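You operate a simulated robot arm through the tools that you are given. There is no shell and no other tool. Be economical: measure what you need, move in short steps, check, and stop when the job is done.

You run a simulated robot arm. Do the job below in one go: nothing can be reset, and whatever is moved stays where it is left.

Task
At 3 bar, click the switch knob round till its lamp lights.
Fine: set the bar with the air knob; stop at the first mark where the lamp is lit; then air knob to zero and vent the test panel.

The check looks at the end state, three seconds after you hand in, the way a careful person would. Anything else that was tipped, shoved, dropped, spilled or broken makes it a failure.

Robot
A 7-joint arm with a two-finger parallel gripper, fixed in place. Base frame: the origin is at the foot of the arm, x ahead of it, y to its left, z up; the work surface is at about z = 840. Lengths are in mm, angles in degrees, forces in N, time in s.
With the tool pointing down near the work surface it reaches from about 240 to 680 mm from the base axis. Its first joint turns from -66.0 to 66.0 degrees. Payload 2.4 kg.
The tool frame sits at the grasp point between the pads (the TCP): z along the fingers, y along the line on which they close. The tips reach 30 mm beyond it. The gripper opens to 94 mm. The fingers are 28 mm wide and 10 mm thick; the gripper's body (50 by 96 mm) begins 55 mm behind the TCP.
Orientation is that of the tool frame in the base frame, as a unit quaternion [x, y, z, w]. With the fingers straight down and closing along the base's y, the tool's x points along the base's -x, its y along +y and its z along -z.

Tools
- The arm moves only by the tool move_arm. Its argument "series" is a list of rows, each a list of 7 numbers: the turn, a rotation vector about the tool's x, y, z in degrees, then the shift along the tool's x, y, z in mm, then the finger opening in mm, from 0 to 94. In form: [[rx, ry, rz, tx, ty, tz, grip], ...]. A call has 1 to 10 rows; each row is the pose to reach, as a shift and turn from the pose commanded when the call began, along the tool's axes at that moment. Each row takes 0.2 s and may step no farther than 50 mm and 8.6 degrees from the row before; otherwise, or with a gripper value out of range, the whole call is refused. Where a pose cannot be reached the arm comes as near as it can. A force on the tool above 40 N (or 10 N above the force at the start of the call, whichever is more), or a blocked arm, ends the call early, and 0.2 s more pass. The fingers move at their own pace (about 153 mm/s each) and stop on an object; they squeeze with about 30 N. The grip force told is the motor's: it shows also when the fingers shut on nothing. Time passes only in rows, and 0.2 s behind the last, so rows that repeat a pose let the fingers close. It gives the time, the measured TCP pose, the force on the tool (base axes), the opening and the grip force at its end, in the units of the frame above (readings bear some noise), with the torque about the TCP (base axes, N m) and any sound that the robot's microphone picked up.
- Cameras (640 x 400 px; columns grow to the right, rows downward): "scene" is fixed at [51.8, 496.9, 1431.9]; the picture's right is [-0.52, -0.86, 0.00], its down [-0.56, 0.34, -0.75] and it looks along [0.64, -0.39, -0.66] (base axes); focal length 338 px, centre (320, 200). "wrist" rides on the gripper at [76, 14, -103] in the tool frame; the picture's right is [-0.18, 0.98, 0.00], its down [-0.75, -0.14, -0.64] and it looks along [-0.63, -0.12, 0.77] (tool axes); focal length 243 px, centre (320, 200). There is no depth. A picture from a camera that has moved, and an enlarged one, comes with that camera's place and axes in the base frame and with its lens.
- capture(camera): a new picture of that camera. No time passes.
- close_up(camera, box): a new picture of the part [left, top, right, bottom] of that camera's present view, enlarged. No time passes.
- hand_in(): hands the job in; it is judged then, once.

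Work in short steps. Places have to be worked out from the pictures, the camera data and where the tool is seen: move nearer, look again, correct. Check each grasp and each placing, and mend what went wrong. You have 120 turns and 76 pictures in all, those below and enlarged ones among them. Open the gripper and draw the arm clear of the work before you hand the job in, unless the task says otherwise; then end with one line.

The tools are called after ">>>" by a JSON object that holds its "method" and its "body". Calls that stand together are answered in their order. move_arm: Moves the arm, as the interface text tells. Its arguments: {"type":"object","properties":{"series":{"type":"array"}},"required":["series"]} The other tools are called the same way: capture (camera) takes a picture; close_up (camera, box) takes an enlarged picture of a part of a camera's view; hand_in () hands the job in.

At the start:

```text
time_s: 0.0
ee_pos: [327.7, 181.3, 1167.2]
tcp_rot: [0.001, 1.0, 0.0, 0.0]
ft_force: [-0.2, -0.4, 0.5]
moment: [0.04, 0.02, -0.03]
finger_gap: 94.0
gripper_force: 0.2
```

scene: 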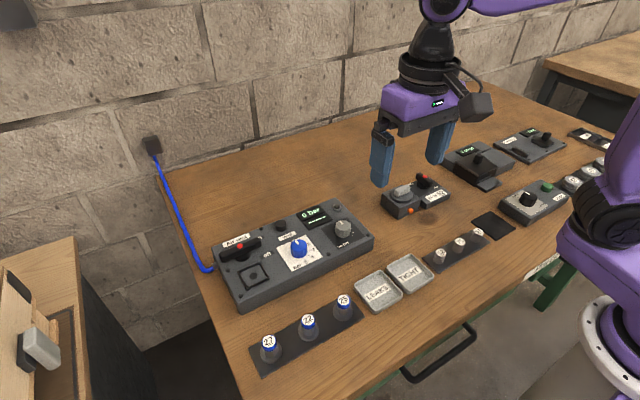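
wrist: 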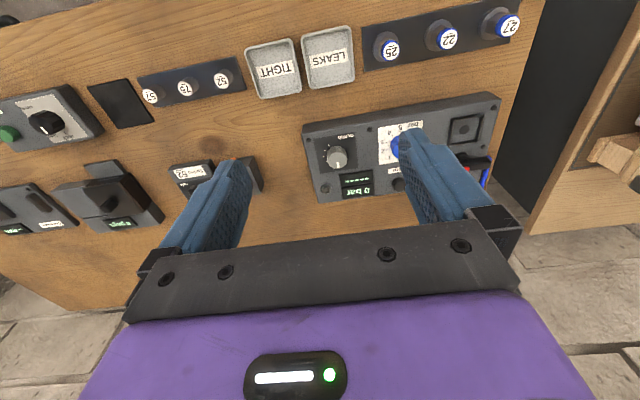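

I'll look closely at the panel first to identify the controls.

>>> {"method": "close_up", "body": {"camera": "scene", "box": [200, 180, 400, 305]}}

>>> {"method": "close_up", "body": {"camera": "scene", "box": [370, 110, 640, 280]}}

>>> {"method": "close_up", "body": {"camera": "wrist", "box": [290, 80, 510, 217]}}

```text
3.20 times, centred on (300, 242) of scene
camera zoom: at [51.8, 496.9, 1431.9], right [-0.52, -0.86, 0.0], down [-0.56, 0.34, -0.75], along [0.64, -0.39, -0.66], focal length 1082 px, centre (384, 64)
```

zoom: 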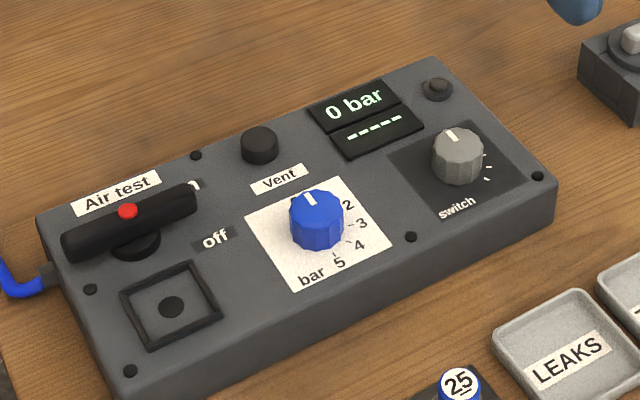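

```text
2.35 times, centred on (505, 195) of scene
camera zoom: at [51.8, 496.9, 1431.9], right [-0.52, -0.86, 0.0], down [-0.56, 0.34, -0.75], along [0.64, -0.39, -0.66], focal length 796 px, centre (-115, 212)
```

zoom: 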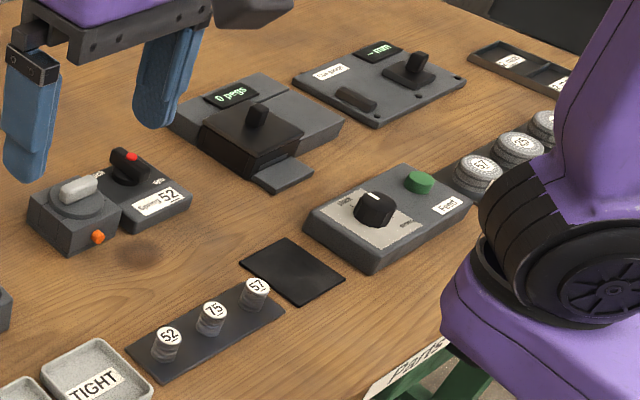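

```text
2.91 times, centred on (400, 148) of wrist
camera zoom: at [250.5, 195.7, 1269.7], right [0.18, 0.98, 0.0], down [0.75, -0.14, 0.64], along [0.63, -0.12, -0.77], focal length 706 px, centre (87, 350)
```

zoom: 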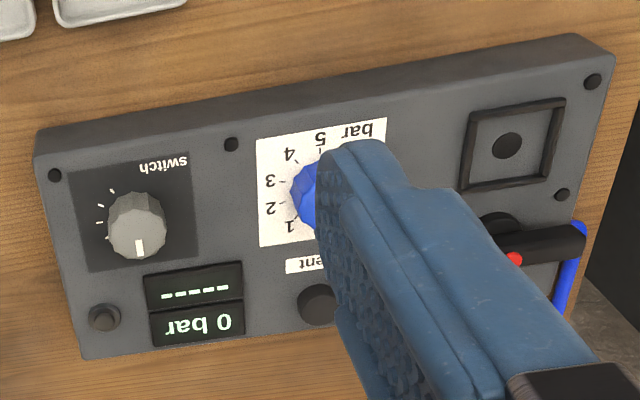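

The panel's two knobs come out at about (469,294) for the blue one and (466,185) for the switch, with z about 895. I'll move nearer for a better look.

>>> {"method": "move_arm", "body": {"series": [[0, 0, 0, -20, 20, 40, 94], [0, 0, 0, -40, 40, 80, 94], [0, 0, 0, -50, 60, 110, 94], [0, 0, 0, -50, 70, 110, 94]]}}

>>> {"method": "capture", "body": {"camera": "wrist"}}

```text
time_s: 1.0
ee_pos: [378.0, 247.3, 1057.3]
tcp_rot: [0.0, 1.0, 0.0, -0.001]
ft_force: [-0.5, 0.2, -0.3]
moment: [-0.03, 0.0, 0.01]
finger_gap: 94.0
gripper_force: 0.1
```

```text
70 pictures are left
camera wrist: at [300.5, 262.5, 1159.9], right [0.18, 0.98, 0.0], down [0.75, -0.14, 0.64], along [0.63, -0.12, -0.77], focal length 243 px, centre (320, 200)
```

wrist: 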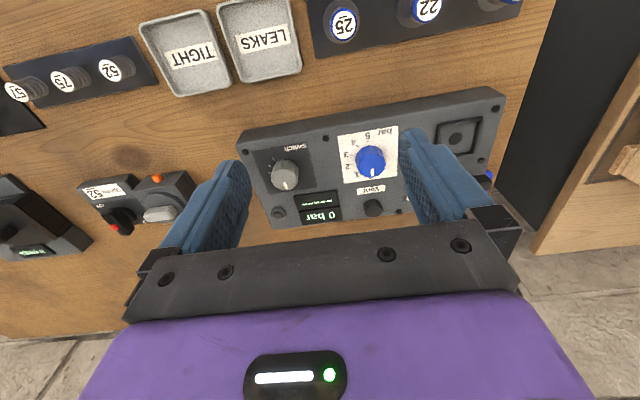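

>>> {"method": "close_up", "body": {"camera": "wrist", "box": [230, 120, 420, 238]}}

>>> {"method": "close_up", "body": {"camera": "scene", "box": [205, 220, 315, 288]}}

```text
3.37 times, centred on (325, 179) of wrist
camera zoom: at [300.5, 262.5, 1159.9], right [0.18, 0.98, 0.0], down [0.75, -0.14, 0.64], along [0.63, -0.12, -0.77], focal length 817 px, centre (303, 271)
```

zoom: 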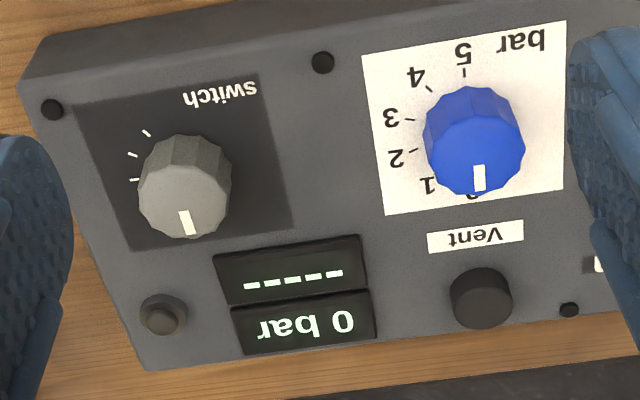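

```text
5.82 times, centred on (260, 254) of scene
camera zoom: at [51.8, 496.9, 1431.9], right [-0.52, -0.86, 0.0], down [-0.56, 0.34, -0.75], along [0.64, -0.39, -0.66], focal length 1968 px, centre (669, -114)
```

zoom: 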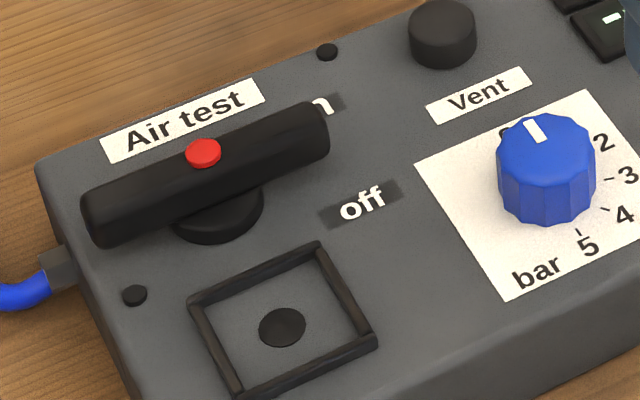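

The lever state is ambiguous, so I'll shift left and look at it from the wrist camera.

>>> {"method": "move_arm", "body": {"series": [[0, 0, 0, 0, 40, 0, 94], [0, 0, 0, 0, 80, 0, 94], [0, 0, 0, 0, 100, 0, 94]]}}

>>> {"method": "close_up", "body": {"camera": "wrist", "box": [230, 100, 430, 225]}}

```text
time_s: 1.8
ee_pos: [377.6, 350.7, 1059.3]
tcp_rot: [0.0, 1.0, 0.0, 0.0]
ft_force: [0.4, 1.2, 0.2]
moment: [-0.03, 0.0, 0.03]
finger_gap: 93.8
gripper_force: 0.1
```

```text
3.20 times, centred on (330, 162) of wrist
camera zoom: at [300.9, 366.5, 1161.8], right [0.18, 0.98, 0.0], down [0.75, -0.14, 0.64], along [0.63, -0.12, -0.77], focal length 776 px, centre (288, 320)
```

zoom: 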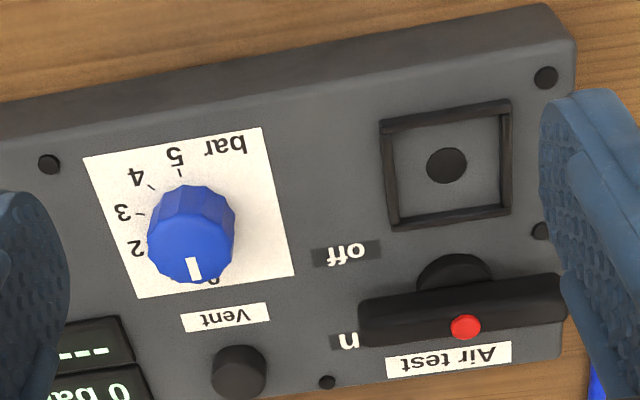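

The T-handle is tilted to "on", so air is available. I'll go above the blue knob at (469,294.5), pre-rotating the gripper by -54° so I can turn it clockwise in one grasp.

>>> {"method": "move_arm", "body": {"series": [[0, 0, -8, -15, -8, 0, 70], [0, 0, -16, -30, -16, 0, 70], [0, 0, -24, -45, -24, 10, 70], [0, 0, -32, -60, -34, 30, 70], [0, 0, -40, -75, -45, 50, 70], [0, 0, -48, -91, -56, 70, 70], [0, 0, -54, -91, -56, 90, 70], [0, 0, -54, -91, -56, 90, 70]]}}

>>> {"method": "capture", "body": {"camera": "wrist"}}

>>> {"method": "close_up", "body": {"camera": "scene", "box": [200, 160, 400, 285]}}

```text
time_s: 3.6
ee_pos: [469.6, 296.9, 965.6]
tcp_rot: [-0.454, 0.891, -0.001, 0.0]
ft_force: [0.3, -0.4, 0.3]
moment: [-0.01, -0.02, -0.01]
finger_gap: 70.2
gripper_force: 0.1
```

```text
66 pictures are left
camera wrist: at [412.5, 243.8, 1068.5], right [-0.69, 0.73, 0.0], down [0.56, 0.53, 0.64], along [0.47, 0.44, -0.77], focal length 243 px, centre (320, 200)
```

wrist: 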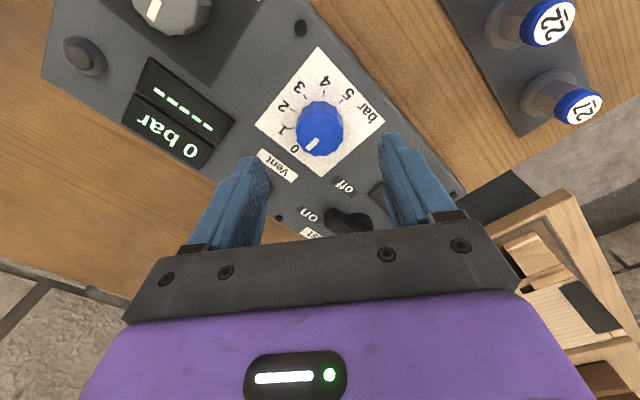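

```text
3.20 times, centred on (300, 222) of scene
camera zoom: at [51.8, 496.9, 1431.9], right [-0.52, -0.86, 0.0], down [-0.56, 0.34, -0.75], along [0.64, -0.39, -0.66], focal length 1082 px, centre (384, 128)
```

zoom: 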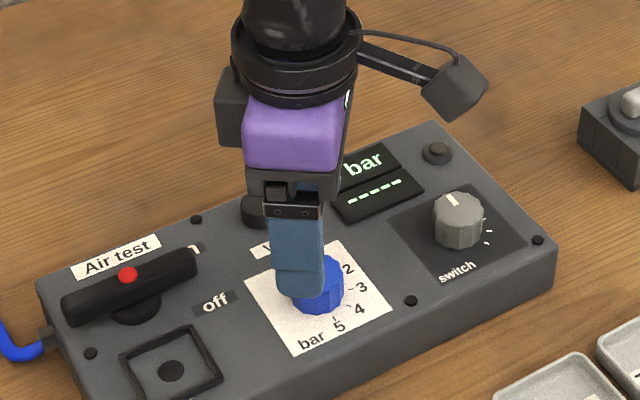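

Knob centre is (467.5,294), so I'll make a small correction, descend to z 915 and close.

>>> {"method": "move_arm", "body": {"series": [[0, 0, 0, 3, 0, 20, 70], [0, 0, 0, 3, 0, 40, 70], [0, 0, 0, 3, 0, 50, 70], [0, 0, 0, 3, 0, 50, 50], [0, 0, 0, 3, 0, 50, 30], [0, 0, 0, 3, 0, 50, 20], [0, 0, 0, 3, 0, 50, 20]]}}

>>> {"method": "capture", "body": {"camera": "wrist"}}

```text
time_s: 5.2
ee_pos: [467.5, 293.5, 917.4]
tcp_rot: [-0.453, 0.891, 0.0, 0.0]
ft_force: [8.9, -4.9, -8.6]
moment: [0.61, -0.6, 0.02]
finger_gap: 33.3
gripper_force: 44.9
```

```text
64 pictures are left
camera wrist: at [410.1, 241.3, 1019.5], right [-0.69, 0.73, 0.0], down [0.56, 0.53, 0.64], along [0.47, 0.44, -0.77], focal length 243 px, centre (320, 200)
```

wrist: 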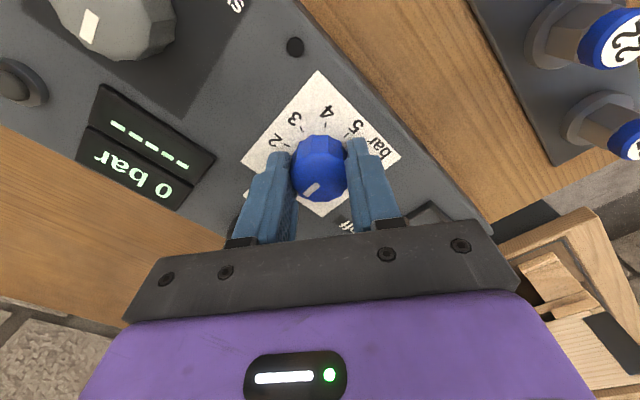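

Gripped at 33 mm. I'll turn clockwise by 24° and check the display.

>>> {"method": "move_arm", "body": {"series": [[0, 0, 8, 0, -0.7, 0, 20], [0, 0, 16, 0, -0.7, 0, 20], [0, 0, 24, 0, -0.7, 0, 20], [0, 0, 24, 0, -0.7, 0, 20]]}}

>>> {"method": "capture", "body": {"camera": "wrist"}}

```text
time_s: 6.2
ee_pos: [466.5, 295.4, 917.2]
tcp_rot: [-0.259, 0.966, 0.0, 0.0]
ft_force: [9.1, 4.0, -5.2]
moment: [-0.14, 0.03, -0.02]
finger_gap: 33.7
gripper_force: 44.7
```

```text
63 pictures are left
camera wrist: at [393.1, 269.1, 1019.6], right [-0.33, 0.94, 0.0], down [0.72, 0.25, 0.64], along [0.61, 0.21, -0.77], focal length 243 px, centre (320, 200)
```

wrist: 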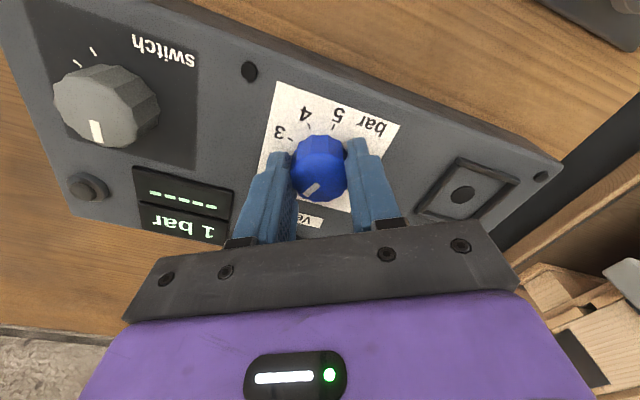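

The display reads 1 bar and the knob follows the gripper. I'll continue another 48°.

>>> {"method": "move_arm", "body": {"series": [[0, 0, 8, 0, 0, 0, 20], [0, 0, 16, 0, 0, 0, 20], [0, 0, 24, 0, 0, 0, 20], [0, 0, 32, 0, 0, 0, 20], [0, 0, 40, 0, 0, 0, 20], [0, 0, 48, 0, 0, 0, 20], [0, 0, 48, 0, 0, 0, 20]]}}

>>> {"method": "capture", "body": {"camera": "wrist"}}

```text
time_s: 7.8
ee_pos: [466.9, 295.1, 916.2]
tcp_rot: [0.157, 0.988, 0.002, 0.001]
ft_force: [3.5, 24.2, 10.5]
moment: [0.11, 0.37, 0.07]
finger_gap: 33.0
gripper_force: 45.0
```

```text
62 pictures are left
camera wrist: at [397.6, 332.5, 1019.5], right [0.48, 0.88, 0.0], down [0.67, -0.37, 0.64], along [0.57, -0.3, -0.77], focal length 243 px, centre (320, 200)
```

wrist: 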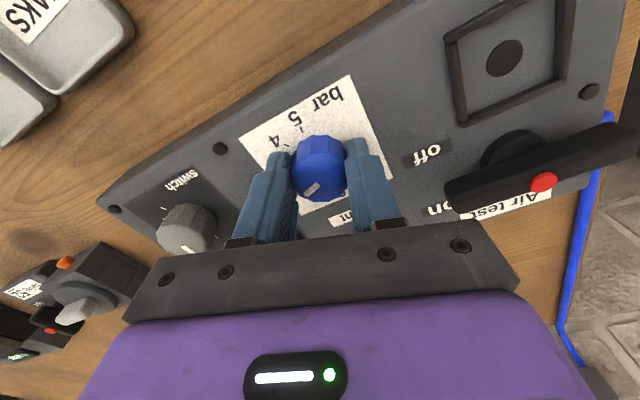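

Lateral force is building up (+24 N in y). I'll check the display from the scene camera.

>>> {"method": "close_up", "body": {"camera": "scene", "box": [200, 160, 400, 285]}}

```text
3.20 times, centred on (300, 222) of scene
camera zoom: at [51.7, 497.4, 1431.7], right [-0.52, -0.86, 0.0], down [-0.56, 0.34, -0.75], along [0.64, -0.39, -0.66], focal length 1082 px, centre (384, 128)
```

zoom: 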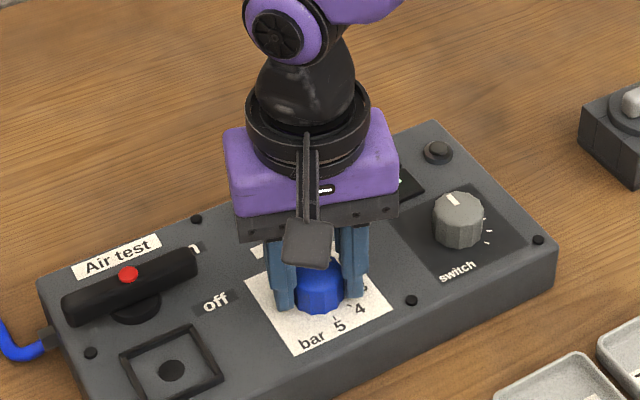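

The display is hidden. I'll turn 32° more with a small relieving shift, then look.

>>> {"method": "move_arm", "body": {"series": [[0, 0, 8, 0, 1.2, 0, 20], [0, 0, 16, 0, 1.2, 0, 20], [0, 0, 24, 0, 1.2, 0, 20], [0, 0, 32, 0, 1.2, 0, 20], [0, 0, 32, 0, 1.2, 0, 20]]}}

>>> {"method": "capture", "body": {"camera": "wrist"}}

>>> {"method": "close_up", "body": {"camera": "scene", "box": [200, 160, 400, 285]}}

```text
time_s: 9.0
ee_pos: [467.1, 296.0, 917.7]
tcp_rot: [0.423, 0.906, 0.001, 0.001]
ft_force: [4.6, 28.2, -5.9]
moment: [-0.03, 0.2, 0.03]
finger_gap: 33.1
gripper_force: 45.0
```

```text
60 pictures are left
camera wrist: at [428.2, 363.5, 1019.6], right [0.87, 0.49, 0.0], down [0.38, -0.67, 0.64], along [0.32, -0.56, -0.77], focal length 243 px, centre (320, 200)
```

wrist: 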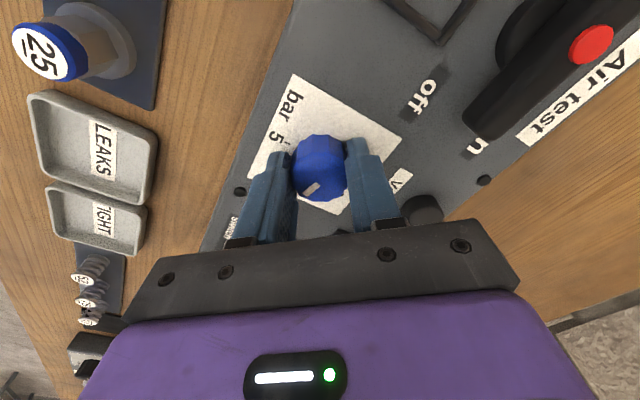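

```text
3.20 times, centred on (300, 222) of scene
camera zoom: at [52.0, 497.7, 1431.5], right [-0.52, -0.86, 0.0], down [-0.56, 0.34, -0.75], along [0.64, -0.39, -0.66], focal length 1082 px, centre (384, 128)
```

zoom: 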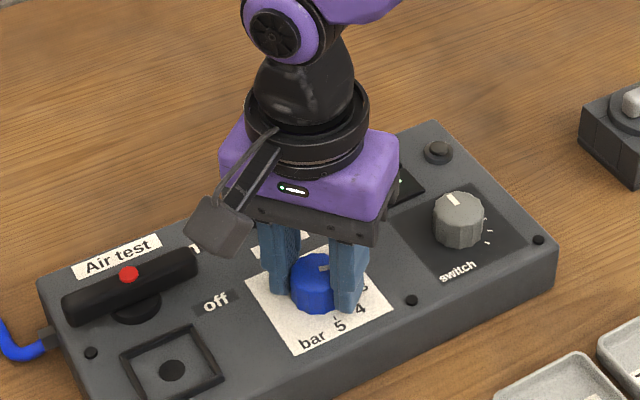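

I'll release and rise, backing toward -x, to read the display and pointer.

>>> {"method": "move_arm", "body": {"series": [[0, 0, 0, 0, 0, 0, 60], [0, 0, 0, 0, 0, 0, 70], [0, 0, 0, 0, 0, -40, 70], [0, 0, -8, 0, 0, -80, 70], [0, 0, -16, 0, 0, -120, 70], [0, 0, -24, 0, 0, -120, 70], [0, 0, -32, 0, 0, -120, 70], [0, 0, -40, 0, 0, -120, 70], [0, 0, -48, 0, 0, -120, 70]]}}

>>> {"method": "close_up", "body": {"camera": "wrist", "box": [200, 60, 440, 210]}}

>>> {"method": "close_up", "body": {"camera": "scene", "box": [200, 160, 400, 285]}}

```text
time_s: 11.0
ee_pos: [467.4, 293.6, 1036.6]
tcp_rot: [0.016, 1.0, 0.0, 0.0]
ft_force: [-1.1, 0.5, 0.5]
moment: [0.02, 0.01, 0.02]
finger_gap: 70.0
gripper_force: 0.1
```

```text
2.67 times, centred on (320, 135) of wrist
camera zoom: at [391.7, 310.9, 1139.1], right [0.22, 0.98, 0.0], down [0.75, -0.16, 0.64], along [0.63, -0.14, -0.77], focal length 647 px, centre (320, 373)
```

zoom: 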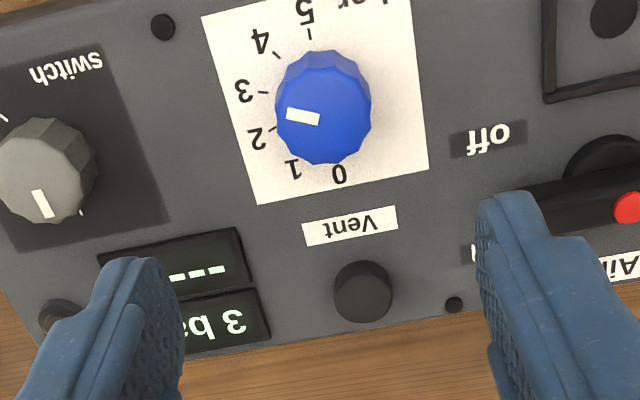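

```text
3.20 times, centred on (300, 222) of scene
camera zoom: at [51.8, 496.9, 1431.9], right [-0.52, -0.86, 0.0], down [-0.56, 0.34, -0.75], along [0.64, -0.39, -0.66], focal length 1082 px, centre (384, 128)
```

zoom: 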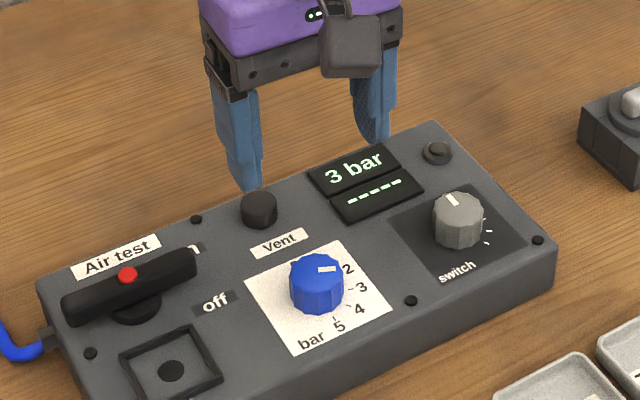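

The display reads 3 bar and the pointer is on the 3 mark. Next I'll go above the switch knob at about (467,185.5), rotated to about -60°.

>>> {"method": "move_arm", "body": {"series": [[0, 0, -8, 0, -20, 0, 70], [0, 0, -16, 0, -50, 0, 70], [0, 0, -24, 0, -80, 0, 70], [0, 0, -32, 0, -108, 0, 70], [0, 0, -40, 0, -108, 20, 70], [0, 0, -48, 0, -108, 40, 70], [0, 0, -56, 0, -108, 60, 70], [0, 0, -62, 0, -108, 70, 70], [0, 0, -62, 0, -108, 70, 70]]}}

>>> {"method": "capture", "body": {"camera": "wrist"}}

>>> {"method": "close_up", "body": {"camera": "scene", "box": [230, 150, 430, 275]}}

```text
time_s: 13.0
ee_pos: [465.0, 185.9, 966.6]
tcp_rot: [-0.501, 0.865, 0.0, -0.001]
ft_force: [0.0, 0.1, 0.7]
moment: [0.01, -0.02, -0.02]
finger_gap: 70.1
gripper_force: 0.2
```

```text
56 pictures are left
camera wrist: at [414.4, 126.6, 1068.9], right [-0.76, 0.65, 0.0], down [0.5, 0.58, 0.64], along [0.42, 0.49, -0.77], focal length 243 px, centre (320, 200)
```

wrist: 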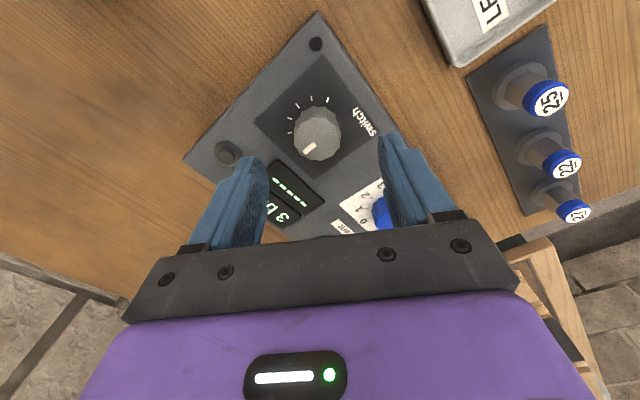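

```text
3.20 times, centred on (330, 212) of scene
camera zoom: at [51.8, 496.9, 1431.9], right [-0.52, -0.86, 0.0], down [-0.56, 0.34, -0.75], along [0.64, -0.39, -0.66], focal length 1082 px, centre (288, 160)
```

zoom: 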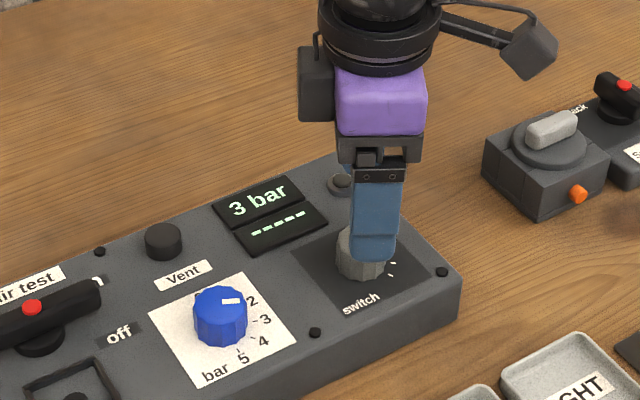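

>>> {"method": "close_up", "body": {"camera": "wrist", "box": [200, 60, 400, 185]}}

```text
3.20 times, centred on (300, 122) of wrist
camera zoom: at [414.4, 126.6, 1068.9], right [-0.76, 0.65, 0.0], down [0.5, 0.58, 0.64], along [0.42, 0.49, -0.77], focal length 776 px, centre (384, 448)
```

zoom: 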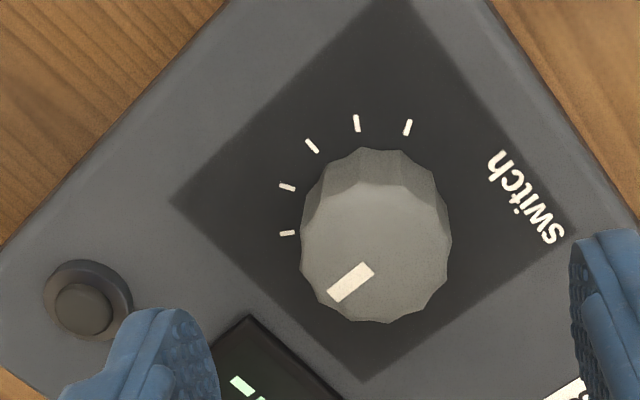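

The ticks sit at 30° steps (30…150°) with the pointer now at 0°. I'll descend and grip the switch knob.

>>> {"method": "move_arm", "body": {"series": [[0, 0, 0, -1.4, -1.5, 20, 70], [0, 0, 0, -1.4, -1.5, 40, 70], [0, 0, 0, -1.4, -1.5, 50, 70], [0, 0, 0, -1.4, -1.5, 50, 50], [0, 0, 0, -1.4, -1.5, 50, 30], [0, 0, 0, -1.4, -1.5, 50, 20], [0, 0, 0, -1.4, -1.5, 50, 20]]}}

>>> {"method": "capture", "body": {"camera": "wrist"}}

```text
time_s: 14.6
ee_pos: [468.2, 184.8, 915.7]
tcp_rot: [-0.5, 0.866, 0.001, 0.0]
ft_force: [4.1, -2.0, -6.9]
moment: [0.55, -0.58, -0.04]
finger_gap: 33.6
gripper_force: 44.5
```

```text
53 pictures are left
camera wrist: at [416.7, 126.6, 1019.2], right [-0.76, 0.65, 0.0], down [0.5, 0.58, 0.64], along [0.42, 0.49, -0.77], focal length 243 px, centre (320, 200)
```

wrist: 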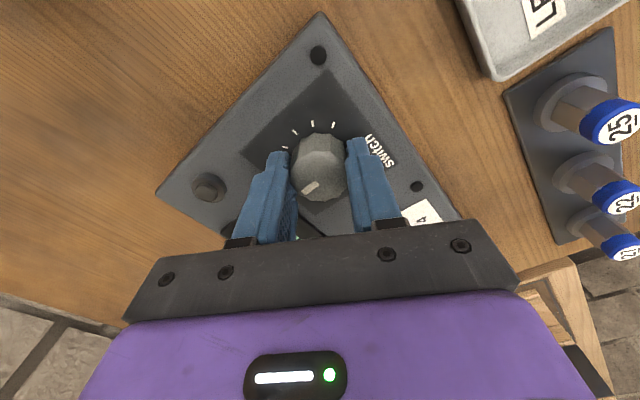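

Gripped, and the lamp is visible from the wrist. I'll turn by one 30° click.

>>> {"method": "move_arm", "body": {"series": [[0, 0, 8, 0, 0, 0, 20], [0, 0, 16, 0, 0, 0, 20], [0, 0, 24, 0, 0, 0, 20], [0, 0, 31, 0, 0, 0, 20], [0, 0, 31, 0, 0, 0, 20], [0, 0, 31, 0, 0, 0, 20]]}}

>>> {"method": "capture", "body": {"camera": "wrist"}}

>>> {"method": "close_up", "body": {"camera": "scene", "box": [230, 150, 430, 275]}}

```text
time_s: 16.0
ee_pos: [467.9, 184.8, 917.1]
tcp_rot: [-0.249, 0.968, 0.0, 0.001]
ft_force: [21.0, -6.7, -23.5]
moment: [-0.26, -0.26, 0.04]
finger_gap: 33.4
gripper_force: 45.2
```

```text
52 pictures are left
camera wrist: at [393.5, 161.0, 1019.2], right [-0.31, 0.95, 0.0], down [0.73, 0.24, 0.64], along [0.61, 0.2, -0.77], focal length 243 px, centre (320, 200)
```

wrist: 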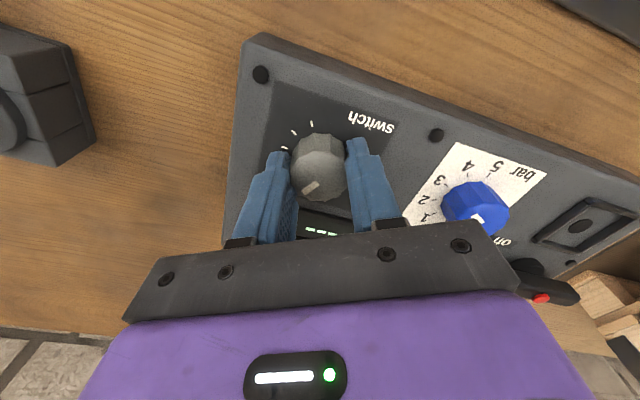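

```text
3.20 times, centred on (330, 212) of scene
camera zoom: at [52.7, 496.9, 1431.8], right [-0.52, -0.86, 0.0], down [-0.56, 0.34, -0.75], along [0.64, -0.39, -0.66], focal length 1082 px, centre (288, 160)
```

zoom: 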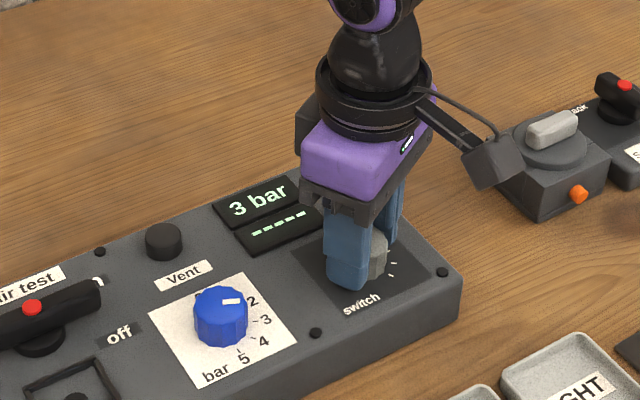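

The lamp is hidden at this angle. I'll release, rotate back around the knob to -60° where the lamp is visible, and check.

>>> {"method": "move_arm", "body": {"series": [[0, 0, 0, 0, 0, 0, 60], [0, 0, 0, 0, 0, 0, 66], [0, 0, -8, 0, 0, 0, 66], [0, 0, -16, 0, 0, 0, 66], [0, 0, -24, 0, 0, 0, 66], [0, 0, -31, 0, 0, 0, 66], [0, 0, -31, 0, 0, 0, 66]]}}

>>> {"method": "close_up", "body": {"camera": "wrist", "box": [160, 100, 400, 250]}}

>>> {"method": "close_up", "body": {"camera": "scene", "box": [280, 150, 400, 225]}}

```text
time_s: 17.6
ee_pos: [465.8, 186.3, 916.6]
tcp_rot: [-0.501, 0.866, 0.0, 0.0]
ft_force: [-0.2, 0.0, 0.5]
moment: [-0.01, 0.02, 0.02]
finger_gap: 66.0
gripper_force: 0.0
```

```text
2.67 times, centred on (280, 175) of wrist
camera zoom: at [415.0, 127.0, 1019.9], right [-0.76, 0.65, 0.0], down [0.5, 0.58, 0.64], along [0.42, 0.49, -0.77], focal length 647 px, centre (427, 267)
```

zoom: 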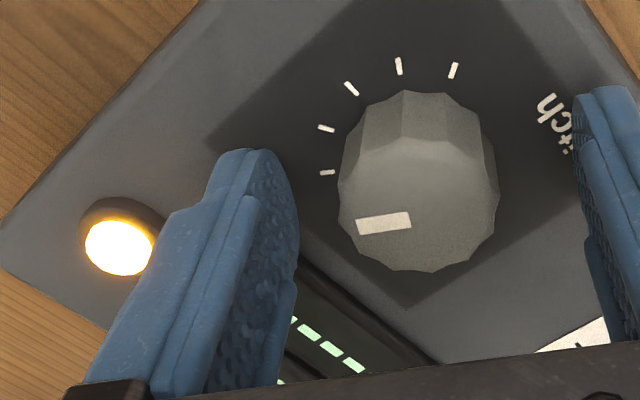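

```text
5.33 times, centred on (340, 188) of scene
camera zoom: at [51.8, 496.9, 1431.9], right [-0.52, -0.86, 0.0], down [-0.56, 0.34, -0.75], along [0.64, -0.39, -0.66], focal length 1804 px, centre (213, 267)
```

zoom: 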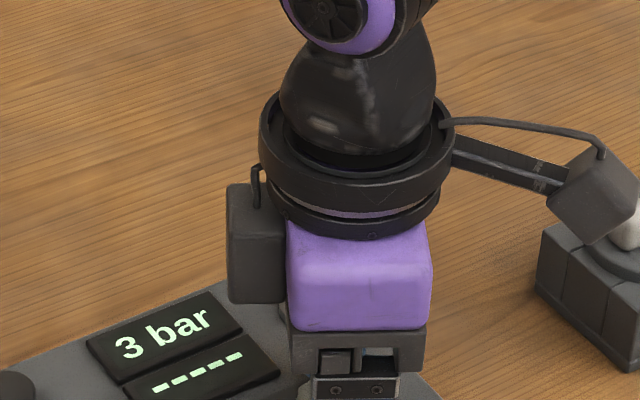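

The lamp is lit with the pointer at the first tick (about 29°), so the switch is done. I'll rise and rotate toward the blue knob.

>>> {"method": "move_arm", "body": {"series": [[0, 0, 0, 0, 0, -30, 70], [0, 0, 0, 0, 0, -60, 70], [0, 0, 8, 0, 0, -70, 70], [0, 0, 16, 0, 0, -70, 70], [0, 0, 24, 0, 0, -70, 70], [0, 0, 32, 0, 0, -70, 70], [0, 0, 40, 0, 0, -70, 70], [0, 0, 48, 0, 0, -70, 70], [0, 0, 56, 0, 0, -70, 70], [0, 0, 60, 0, 0, -70, 70]]}}

>>> {"method": "close_up", "body": {"camera": "wrist", "box": [200, 60, 440, 210]}}

```text
time_s: 19.8
ee_pos: [464.0, 186.2, 986.8]
tcp_rot: [0.001, 1.0, 0.0, 0.001]
ft_force: [0.4, -0.1, -0.4]
moment: [-0.03, -0.01, -0.03]
finger_gap: 70.2
gripper_force: 0.0
```

```text
2.67 times, centred on (320, 135) of wrist
camera zoom: at [388.7, 201.1, 1089.4], right [0.19, 0.98, 0.0], down [0.75, -0.14, 0.64], along [0.63, -0.12, -0.77], focal length 647 px, centre (320, 373)
```

zoom: 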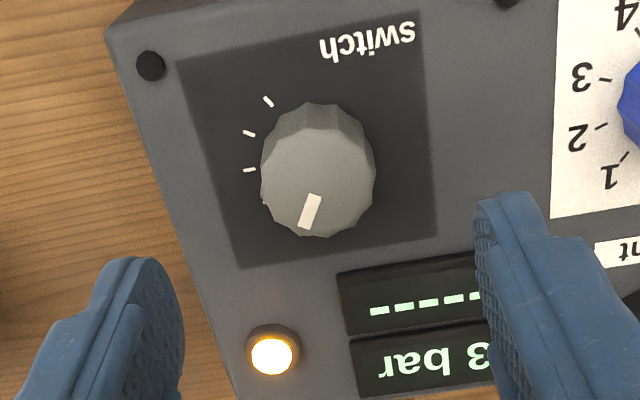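

First mark and lamp lit are confirmed. Now over to the blue knob at (467,295), rotating to +54°.

>>> {"method": "move_arm", "body": {"series": [[0, 0, 8, -1, 30, -10, 70], [0, 0, 16, -2, 60, -10, 70], [0, 0, 24, -3, 90, -10, 70], [0, 0, 32, -3, 109, -10, 70], [0, 0, 40, -3, 109, 0, 70], [0, 0, 48, -3, 109, 10, 70], [0, 0, 54, -3, 109, 20, 70], [0, 0, 54, -3, 109, 20, 70]]}}

>>> {"method": "capture", "body": {"camera": "wrist"}}

```text
time_s: 21.6
ee_pos: [468.6, 293.2, 966.5]
tcp_rot: [0.455, 0.891, 0.0, 0.001]
ft_force: [-0.6, 0.0, -1.3]
moment: [-0.04, 0.04, 0.01]
finger_gap: 70.0
gripper_force: 0.1
```

```text
47 pictures are left
camera wrist: at [434.7, 364.7, 1069.9], right [0.9, 0.43, 0.0], down [0.33, -0.69, 0.64], along [0.27, -0.58, -0.77], focal length 243 px, centre (320, 200)
```

wrist: 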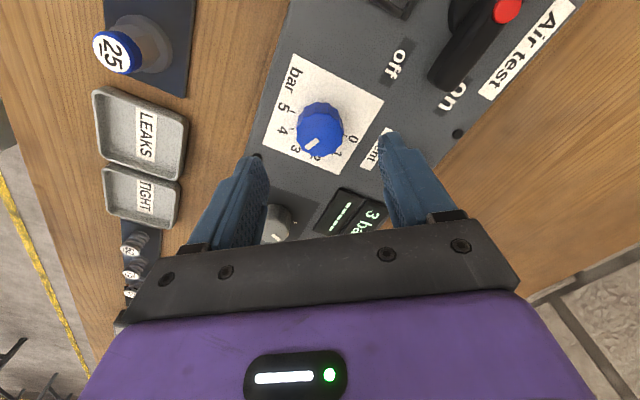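

Aligned on the knob. I'll descend and grip, then turn back counterclockwise.

>>> {"method": "move_arm", "body": {"series": [[0, 0, 0, 2, 0, 20, 70], [0, 0, 0, 2, 0, 40, 70], [0, 0, 0, 2, 0, 50, 70], [0, 0, 0, 2, 0, 50, 50], [0, 0, 0, 2, 0, 50, 30], [0, 0, 0, 2, 0, 50, 20], [0, 0, 0, 2, 0, 50, 20]]}}

>>> {"method": "move_arm", "body": {"series": [[0, 0, -8, 0, 0, 0, 20], [0, 0, -16, 0, 0, 0, 20], [0, 0, -24, 0, 0, 0, 20], [0, 0, -32, 0, 0, 0, 20], [0, 0, -40, 0, 0, 0, 20], [0, 0, -48, 0, 0, 0, 20], [0, 0, -54, 0, 0, 0, 20], [0, 0, -54, 0, 0, 0, 20]]}}

>>> {"method": "capture", "body": {"camera": "wrist"}}

```text
time_s: 23.2
ee_pos: [467.6, 297.1, 918.4]
tcp_rot: [0.453, 0.891, -0.002, 0.0]
ft_force: [-3.5, -1.1, -0.1]
moment: [-0.1, -0.1, 0.01]
finger_gap: 33.7
gripper_force: 45.1
```

```text
time_s: 25.0
ee_pos: [467.7, 296.2, 918.2]
tcp_rot: [-0.001, 1.0, 0.0, 0.0]
ft_force: [-12.4, -9.0, 31.0]
moment: [-0.16, 0.15, -0.03]
finger_gap: 32.8
gripper_force: 44.9
```

```text
46 pictures are left
camera wrist: at [390.6, 309.7, 1020.9], right [0.18, 0.98, 0.0], down [0.75, -0.14, 0.64], along [0.63, -0.12, -0.77], focal length 243 px, centre (320, 200)
```

wrist: 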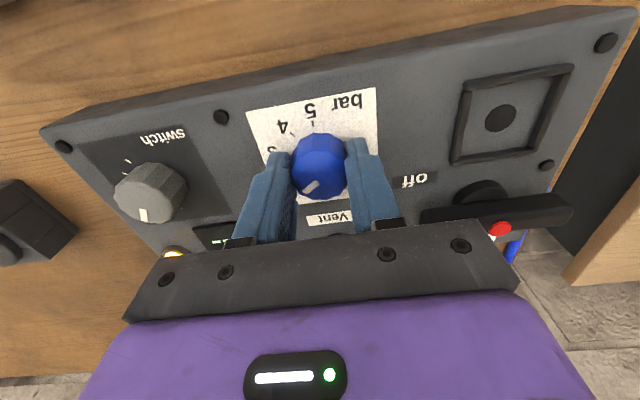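

The knob is turning, but vertical force has built up to 31 N. I'll release and regrip in place, then continue to zero.

>>> {"method": "move_arm", "body": {"series": [[0, 0, 0, 0, 0, 0, 45], [0, 0, 0, 0, 0, 0, 45], [0, 0, 0, 0, 0, 0, 20], [0, 0, 0, 0, 0, 0, 20], [0, 0, 0, 0, 0, 0, 20]]}}

>>> {"method": "move_arm", "body": {"series": [[0, 0, -8, 0, 0, 0, 20], [0, 0, -16, 0, 0, 0, 20], [0, 0, -24, 0, 0, 0, 20], [0, 0, -32, 0, 0, 0, 20], [0, 0, -40, 0, 0, 0, 20], [0, 0, -48, 0, 0, 0, 20], [0, 0, -56, 0, 0, 0, 20], [0, 0, -56, 0, 0, 0, 20]]}}

>>> {"method": "capture", "body": {"camera": "wrist"}}

```text
time_s: 26.2
ee_pos: [467.7, 295.5, 916.1]
tcp_rot: [0.0, 1.0, 0.0, -0.001]
ft_force: [0.6, -4.7, -9.4]
moment: [0.28, -0.63, 0.02]
finger_gap: 33.3
gripper_force: 44.8
```

```text
time_s: 28.0
ee_pos: [468.3, 295.2, 914.9]
tcp_rot: [-0.47, 0.883, 0.0, -0.001]
ft_force: [0.9, -13.6, 4.8]
moment: [-1.33, 0.75, 0.02]
finger_gap: 33.0
gripper_force: 45.0
```

```text
45 pictures are left
camera wrist: at [412.9, 240.2, 1019.6], right [-0.71, 0.7, 0.0], down [0.54, 0.55, 0.64], along [0.45, 0.46, -0.77], focal length 243 px, centre (320, 200)
```

wrist: 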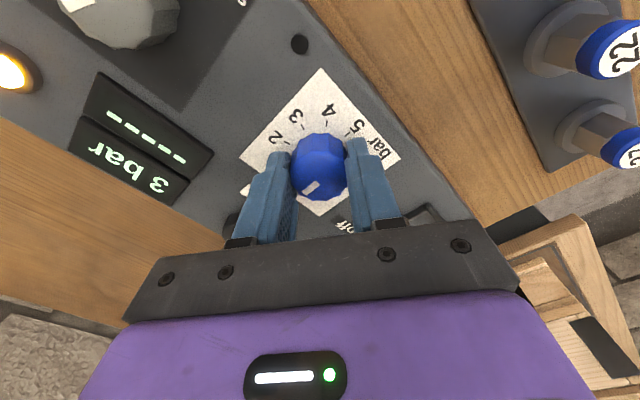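

The pressure is held at 3 bar until vented. I'll release, rise and check the knob pointer.

>>> {"method": "move_arm", "body": {"series": [[0, 0, 0, 0, 0, 0, 60], [0, 0, 0, 0, 0, 0, 70], [0, 0, 0, 0, 0, -40, 70], [0, 0, 8, 0, 0, -80, 70], [0, 0, 16, 0, 0, -100, 70], [0, 0, 24, 0, 0, -100, 70], [0, 0, 32, 0, 0, -100, 70], [0, 0, 40, 0, 0, -100, 70], [0, 0, 48, 0, 0, -100, 70], [0, 0, 56, 0, 0, -100, 70]]}}

>>> {"method": "close_up", "body": {"camera": "wrist", "box": [200, 60, 440, 210]}}

>>> {"method": "close_up", "body": {"camera": "scene", "box": [230, 180, 390, 280]}}

```text
time_s: 30.2
ee_pos: [468.1, 296.7, 1017.2]
tcp_rot: [0.001, 1.0, 0.0, 0.0]
ft_force: [0.7, 0.7, 0.2]
moment: [0.03, 0.03, 0.0]
finger_gap: 69.9
gripper_force: 0.1
```

```text
2.67 times, centred on (320, 135) of wrist
camera zoom: at [390.4, 311.9, 1120.1], right [0.19, 0.98, 0.0], down [0.75, -0.14, 0.64], along [0.63, -0.12, -0.77], focal length 647 px, centre (320, 373)
```

zoom: 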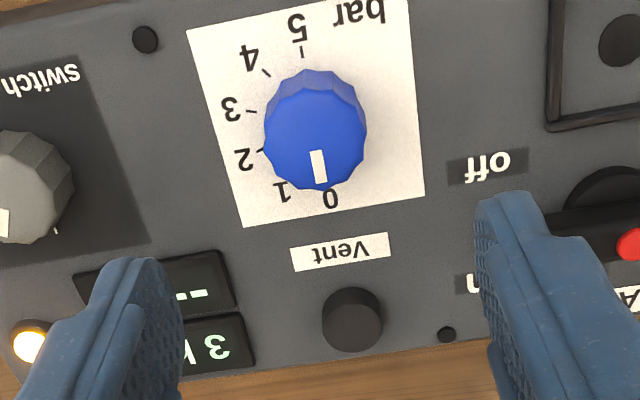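

```text
4.00 times, centred on (310, 230) of scene
camera zoom: at [51.8, 496.9, 1431.9], right [-0.52, -0.86, 0.0], down [-0.56, 0.34, -0.75], along [0.64, -0.39, -0.66], focal length 1353 px, centre (360, 80)
```

zoom: 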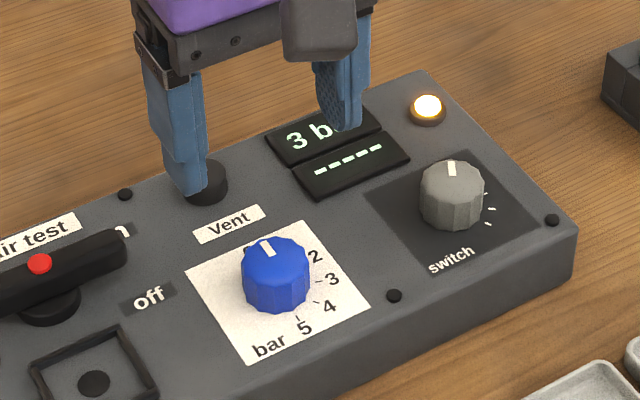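

The knob points at zero, and the Vent button is at about (542,297) with its top near z 900. I'll close the fingers and move just above it.

>>> {"method": "move_arm", "body": {"series": [[0, 0, 0, -30, 0, 0, 20], [0, 0, 0, -60, 0, 0, 0], [0, 0, 0, -74, 0, 20, 0], [0, 0, 0, -74, 0, 50, 0], [0, 0, 0, -74, 0, 68, 0], [0, 0, 0, -74, 0, 68, 0]]}}

>>> {"method": "capture", "body": {"camera": "wrist"}}

>>> {"method": "close_up", "body": {"camera": "scene", "box": [230, 180, 390, 280]}}

```text
time_s: 31.6
ee_pos: [538.8, 298.4, 949.4]
tcp_rot: [0.0, 1.0, 0.0, -0.001]
ft_force: [-0.1, -0.8, 0.5]
moment: [-0.02, -0.03, -0.01]
finger_gap: 0.2
gripper_force: 29.9
```

```text
42 pictures are left
camera wrist: at [463.1, 313.2, 1051.9], right [0.18, 0.98, 0.0], down [0.75, -0.14, 0.64], along [0.63, -0.12, -0.77], focal length 243 px, centre (320, 200)
```

wrist: 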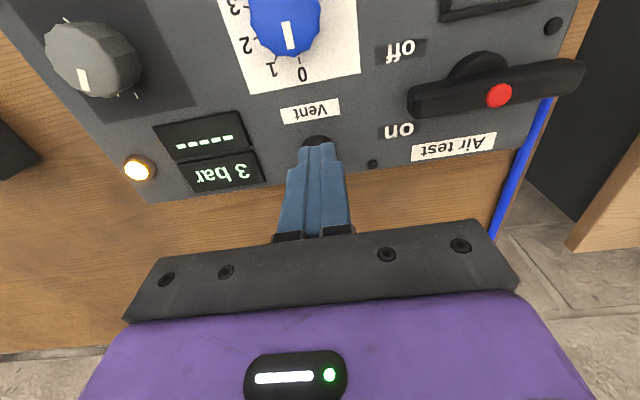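

```text
4.00 times, centred on (310, 230) of scene
camera zoom: at [51.8, 496.9, 1431.9], right [-0.52, -0.86, 0.0], down [-0.56, 0.34, -0.75], along [0.64, -0.39, -0.66], focal length 1353 px, centre (360, 80)
```

zoom: 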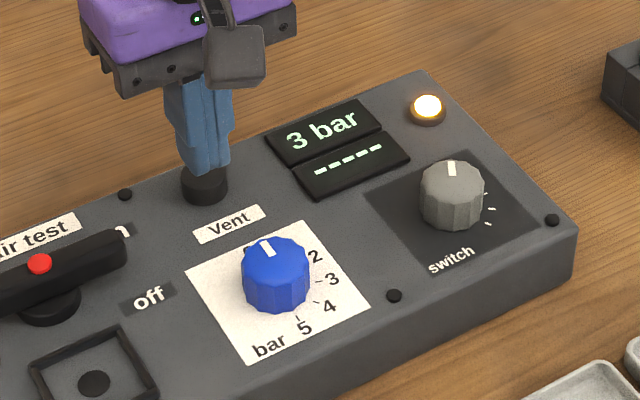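

The tips are right above the button and the display is visible. I'll press down slowly.

>>> {"method": "move_arm", "body": {"series": [[0, 0, 0, -2, 0, 8, 0], [0, 0, 0, -2, 0, 12, 0], [0, 0, 0, -2, 0, 15, 0], [0, 0, 0, -2, 0, 18, 0], [0, 0, 0, -2, 0, 20, 0], [0, 0, 0, -2, 0, 22, 0], [0, 0, 0, -2, 0, 24, 0]]}}

>>> {"method": "close_up", "body": {"camera": "scene", "box": [230, 180, 390, 280]}}

```text
time_s: 33.2
ee_pos: [544.1, 297.8, 926.2]
tcp_rot: [-0.001, 1.0, 0.0, 0.0]
ft_force: [-0.5, 1.7, 2.3]
moment: [0.03, 0.03, -0.01]
finger_gap: 0.0
gripper_force: 29.8
heard: click
```

```text
4.00 times, centred on (310, 230) of scene
camera zoom: at [51.7, 496.9, 1431.9], right [-0.52, -0.86, 0.0], down [-0.56, 0.34, -0.75], along [0.64, -0.39, -0.66], focal length 1353 px, centre (360, 80)
```

zoom: 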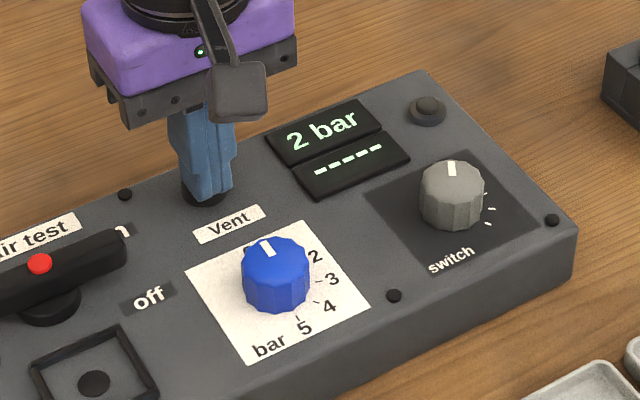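

It clicked and the pressure is falling (2 bar), with the lamp now off below its threshold. I'll hold the button until it reads 0.

>>> {"method": "move_arm", "body": {"series": [[0, 0, 0, 0, 0, 0.5, 0], [0, 0, 0, 0, 0, 0.5, 0], [0, 0, 0, 0, 0, 0.5, 0], [0, 0, 0, 0, 0, 0.5, 0], [0, 0, 0, 0, 0, 0.5, 0], [0, 0, 0, 0, 0, 0.5, 0], [0, 0, 0, 0, 0, 0.5, 0], [0, 0, 0, 0, 0, 0.5, 0], [0, 0, 0, 0, 0, 0.5, 0], [0, 0, 0, 0, 0, 0.5, 0]]}}

>>> {"method": "close_up", "body": {"camera": "scene", "box": [230, 180, 390, 280]}}

```text
time_s: 35.4
ee_pos: [544.3, 297.0, 924.0]
tcp_rot: [0.0, 1.0, 0.0, -0.001]
ft_force: [1.2, -1.4, 2.9]
moment: [-0.05, -0.03, -0.03]
finger_gap: 0.0
gripper_force: 29.9
```

```text
4.00 times, centred on (310, 230) of scene
camera zoom: at [51.7, 496.8, 1431.9], right [-0.52, -0.86, 0.0], down [-0.56, 0.34, -0.75], along [0.64, -0.39, -0.66], focal length 1353 px, centre (360, 80)
```

zoom: 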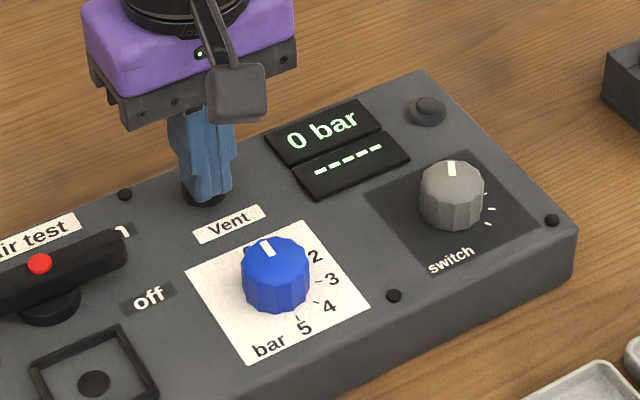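

It reads 0 bar. I'll hold one second more to vent fully, then rise and draw clear with the gripper open.

>>> {"method": "move_arm", "body": {"series": [[0, 0, 0, 0, 0, 0, 0], [0, 0, 0, 0, 0, 0, 0], [0, 0, 0, 0, 0, 0, 0], [0, 0, 0, 0, 0, 0, 0], [0, 0, 0, 0, 0, -30, 0], [0, 0, 0, 0, 0, -70, 0], [0, 0, 0, 0, 0, -115, 40], [0, 0, 0, 30, 0, -150, 94], [0, 0, 0, 70, -20, -180, 94], [0, 0, 0, 110, -40, -200, 94]]}}

>>> {"method": "close_up", "body": {"camera": "scene", "box": [200, 170, 400, 295]}}

>>> {"method": "close_up", "body": {"camera": "wrist", "box": [220, 80, 460, 230]}}

```text
refused: row 9 steps farther than a row can; nothing moved
```

```text
3.20 times, centred on (300, 232) of scene
camera zoom: at [51.7, 496.8, 1431.9], right [-0.52, -0.86, 0.0], down [-0.56, 0.34, -0.75], along [0.64, -0.39, -0.66], focal length 1082 px, centre (384, 96)
```

zoom: 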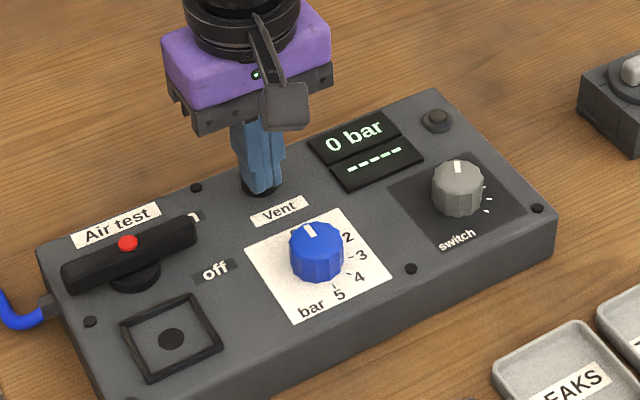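

```text
2.67 times, centred on (340, 155) of wrist
camera zoom: at [467.2, 311.7, 1027.1], right [0.18, 0.98, 0.0], down [0.75, -0.14, 0.64], along [0.63, -0.12, -0.77], focal length 647 px, centre (267, 320)
```

zoom: 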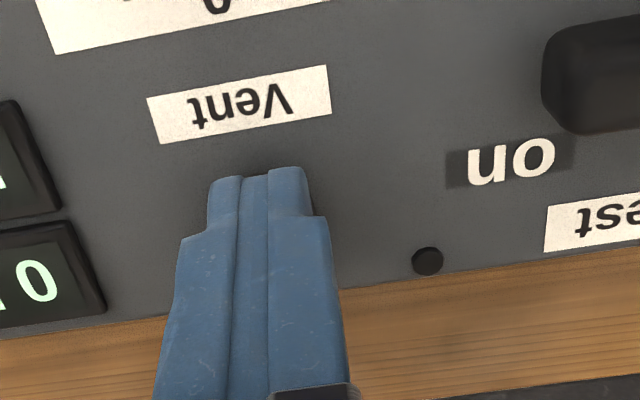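

One row stepped too far, so I'll repeat with smaller steps.

>>> {"method": "move_arm", "body": {"series": [[0, 0, 0, 0, 0, 0, 0], [0, 0, 0, 0, 0, 0, 0], [0, 0, 0, 0, 0, 0, 0], [0, 0, 0, 0, 0, -30, 0], [0, 0, 0, 0, 0, -70, 0], [0, 0, 0, 0, 0, -110, 40], [0, 0, 0, 30, 0, -140, 94], [0, 0, 0, 65, 0, -165, 94], [0, 0, 0, 100, 0, -185, 94], [0, 0, 0, 140, 0, -200, 94]]}}

>>> {"method": "close_up", "body": {"camera": "scene", "box": [200, 170, 400, 295]}}

>>> {"method": "capture", "body": {"camera": "wrist"}}

```text
time_s: 37.6
ee_pos: [404.5, 295.7, 1124.6]
tcp_rot: [0.0, 1.0, 0.001, -0.001]
ft_force: [-0.7, 0.0, 1.1]
moment: [-0.03, 0.02, -0.01]
finger_gap: 93.9
gripper_force: 0.0
```

```text
3.20 times, centred on (300, 232) of scene
camera zoom: at [51.8, 496.9, 1431.9], right [-0.52, -0.86, 0.0], down [-0.56, 0.34, -0.75], along [0.64, -0.39, -0.66], focal length 1082 px, centre (384, 96)
```

zoom: 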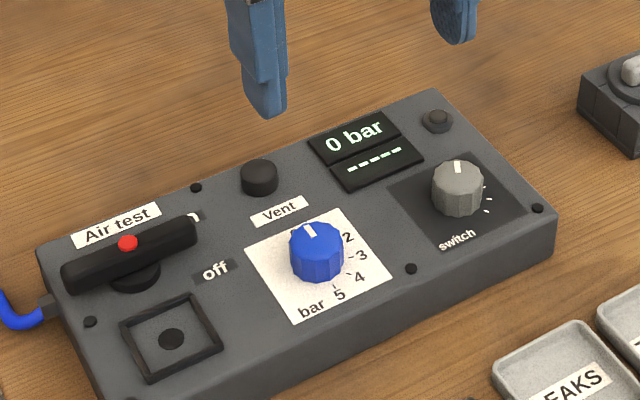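

```text
35 pictures are left
camera wrist: at [327.8, 309.2, 1227.0], right [0.18, 0.98, 0.0], down [0.75, -0.14, 0.64], along [0.63, -0.12, -0.77], focal length 243 px, centre (320, 200)
```

wrist: 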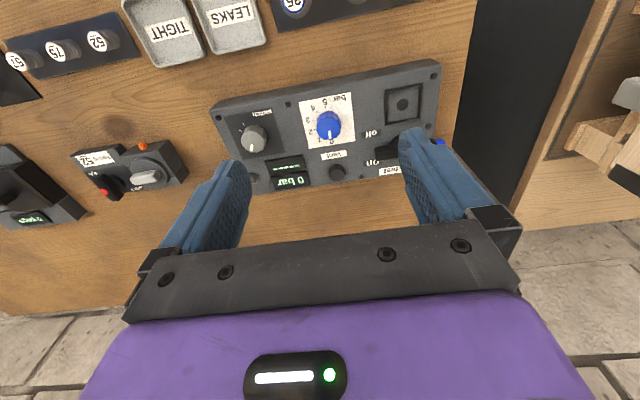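

The display stays at 0 bar, the air knob is at zero, the switch is on its first mark and nothing else was disturbed. Handing in.

>>> {"method": "hand_in", "body": {}}

```text
The job is handed in.
```

At 3 bar the switch lamp lit on the first mark, and I left the switch there; the air knob is back at zero, the panel is vented to 0 bar, and the arm is clear with the gripper open.
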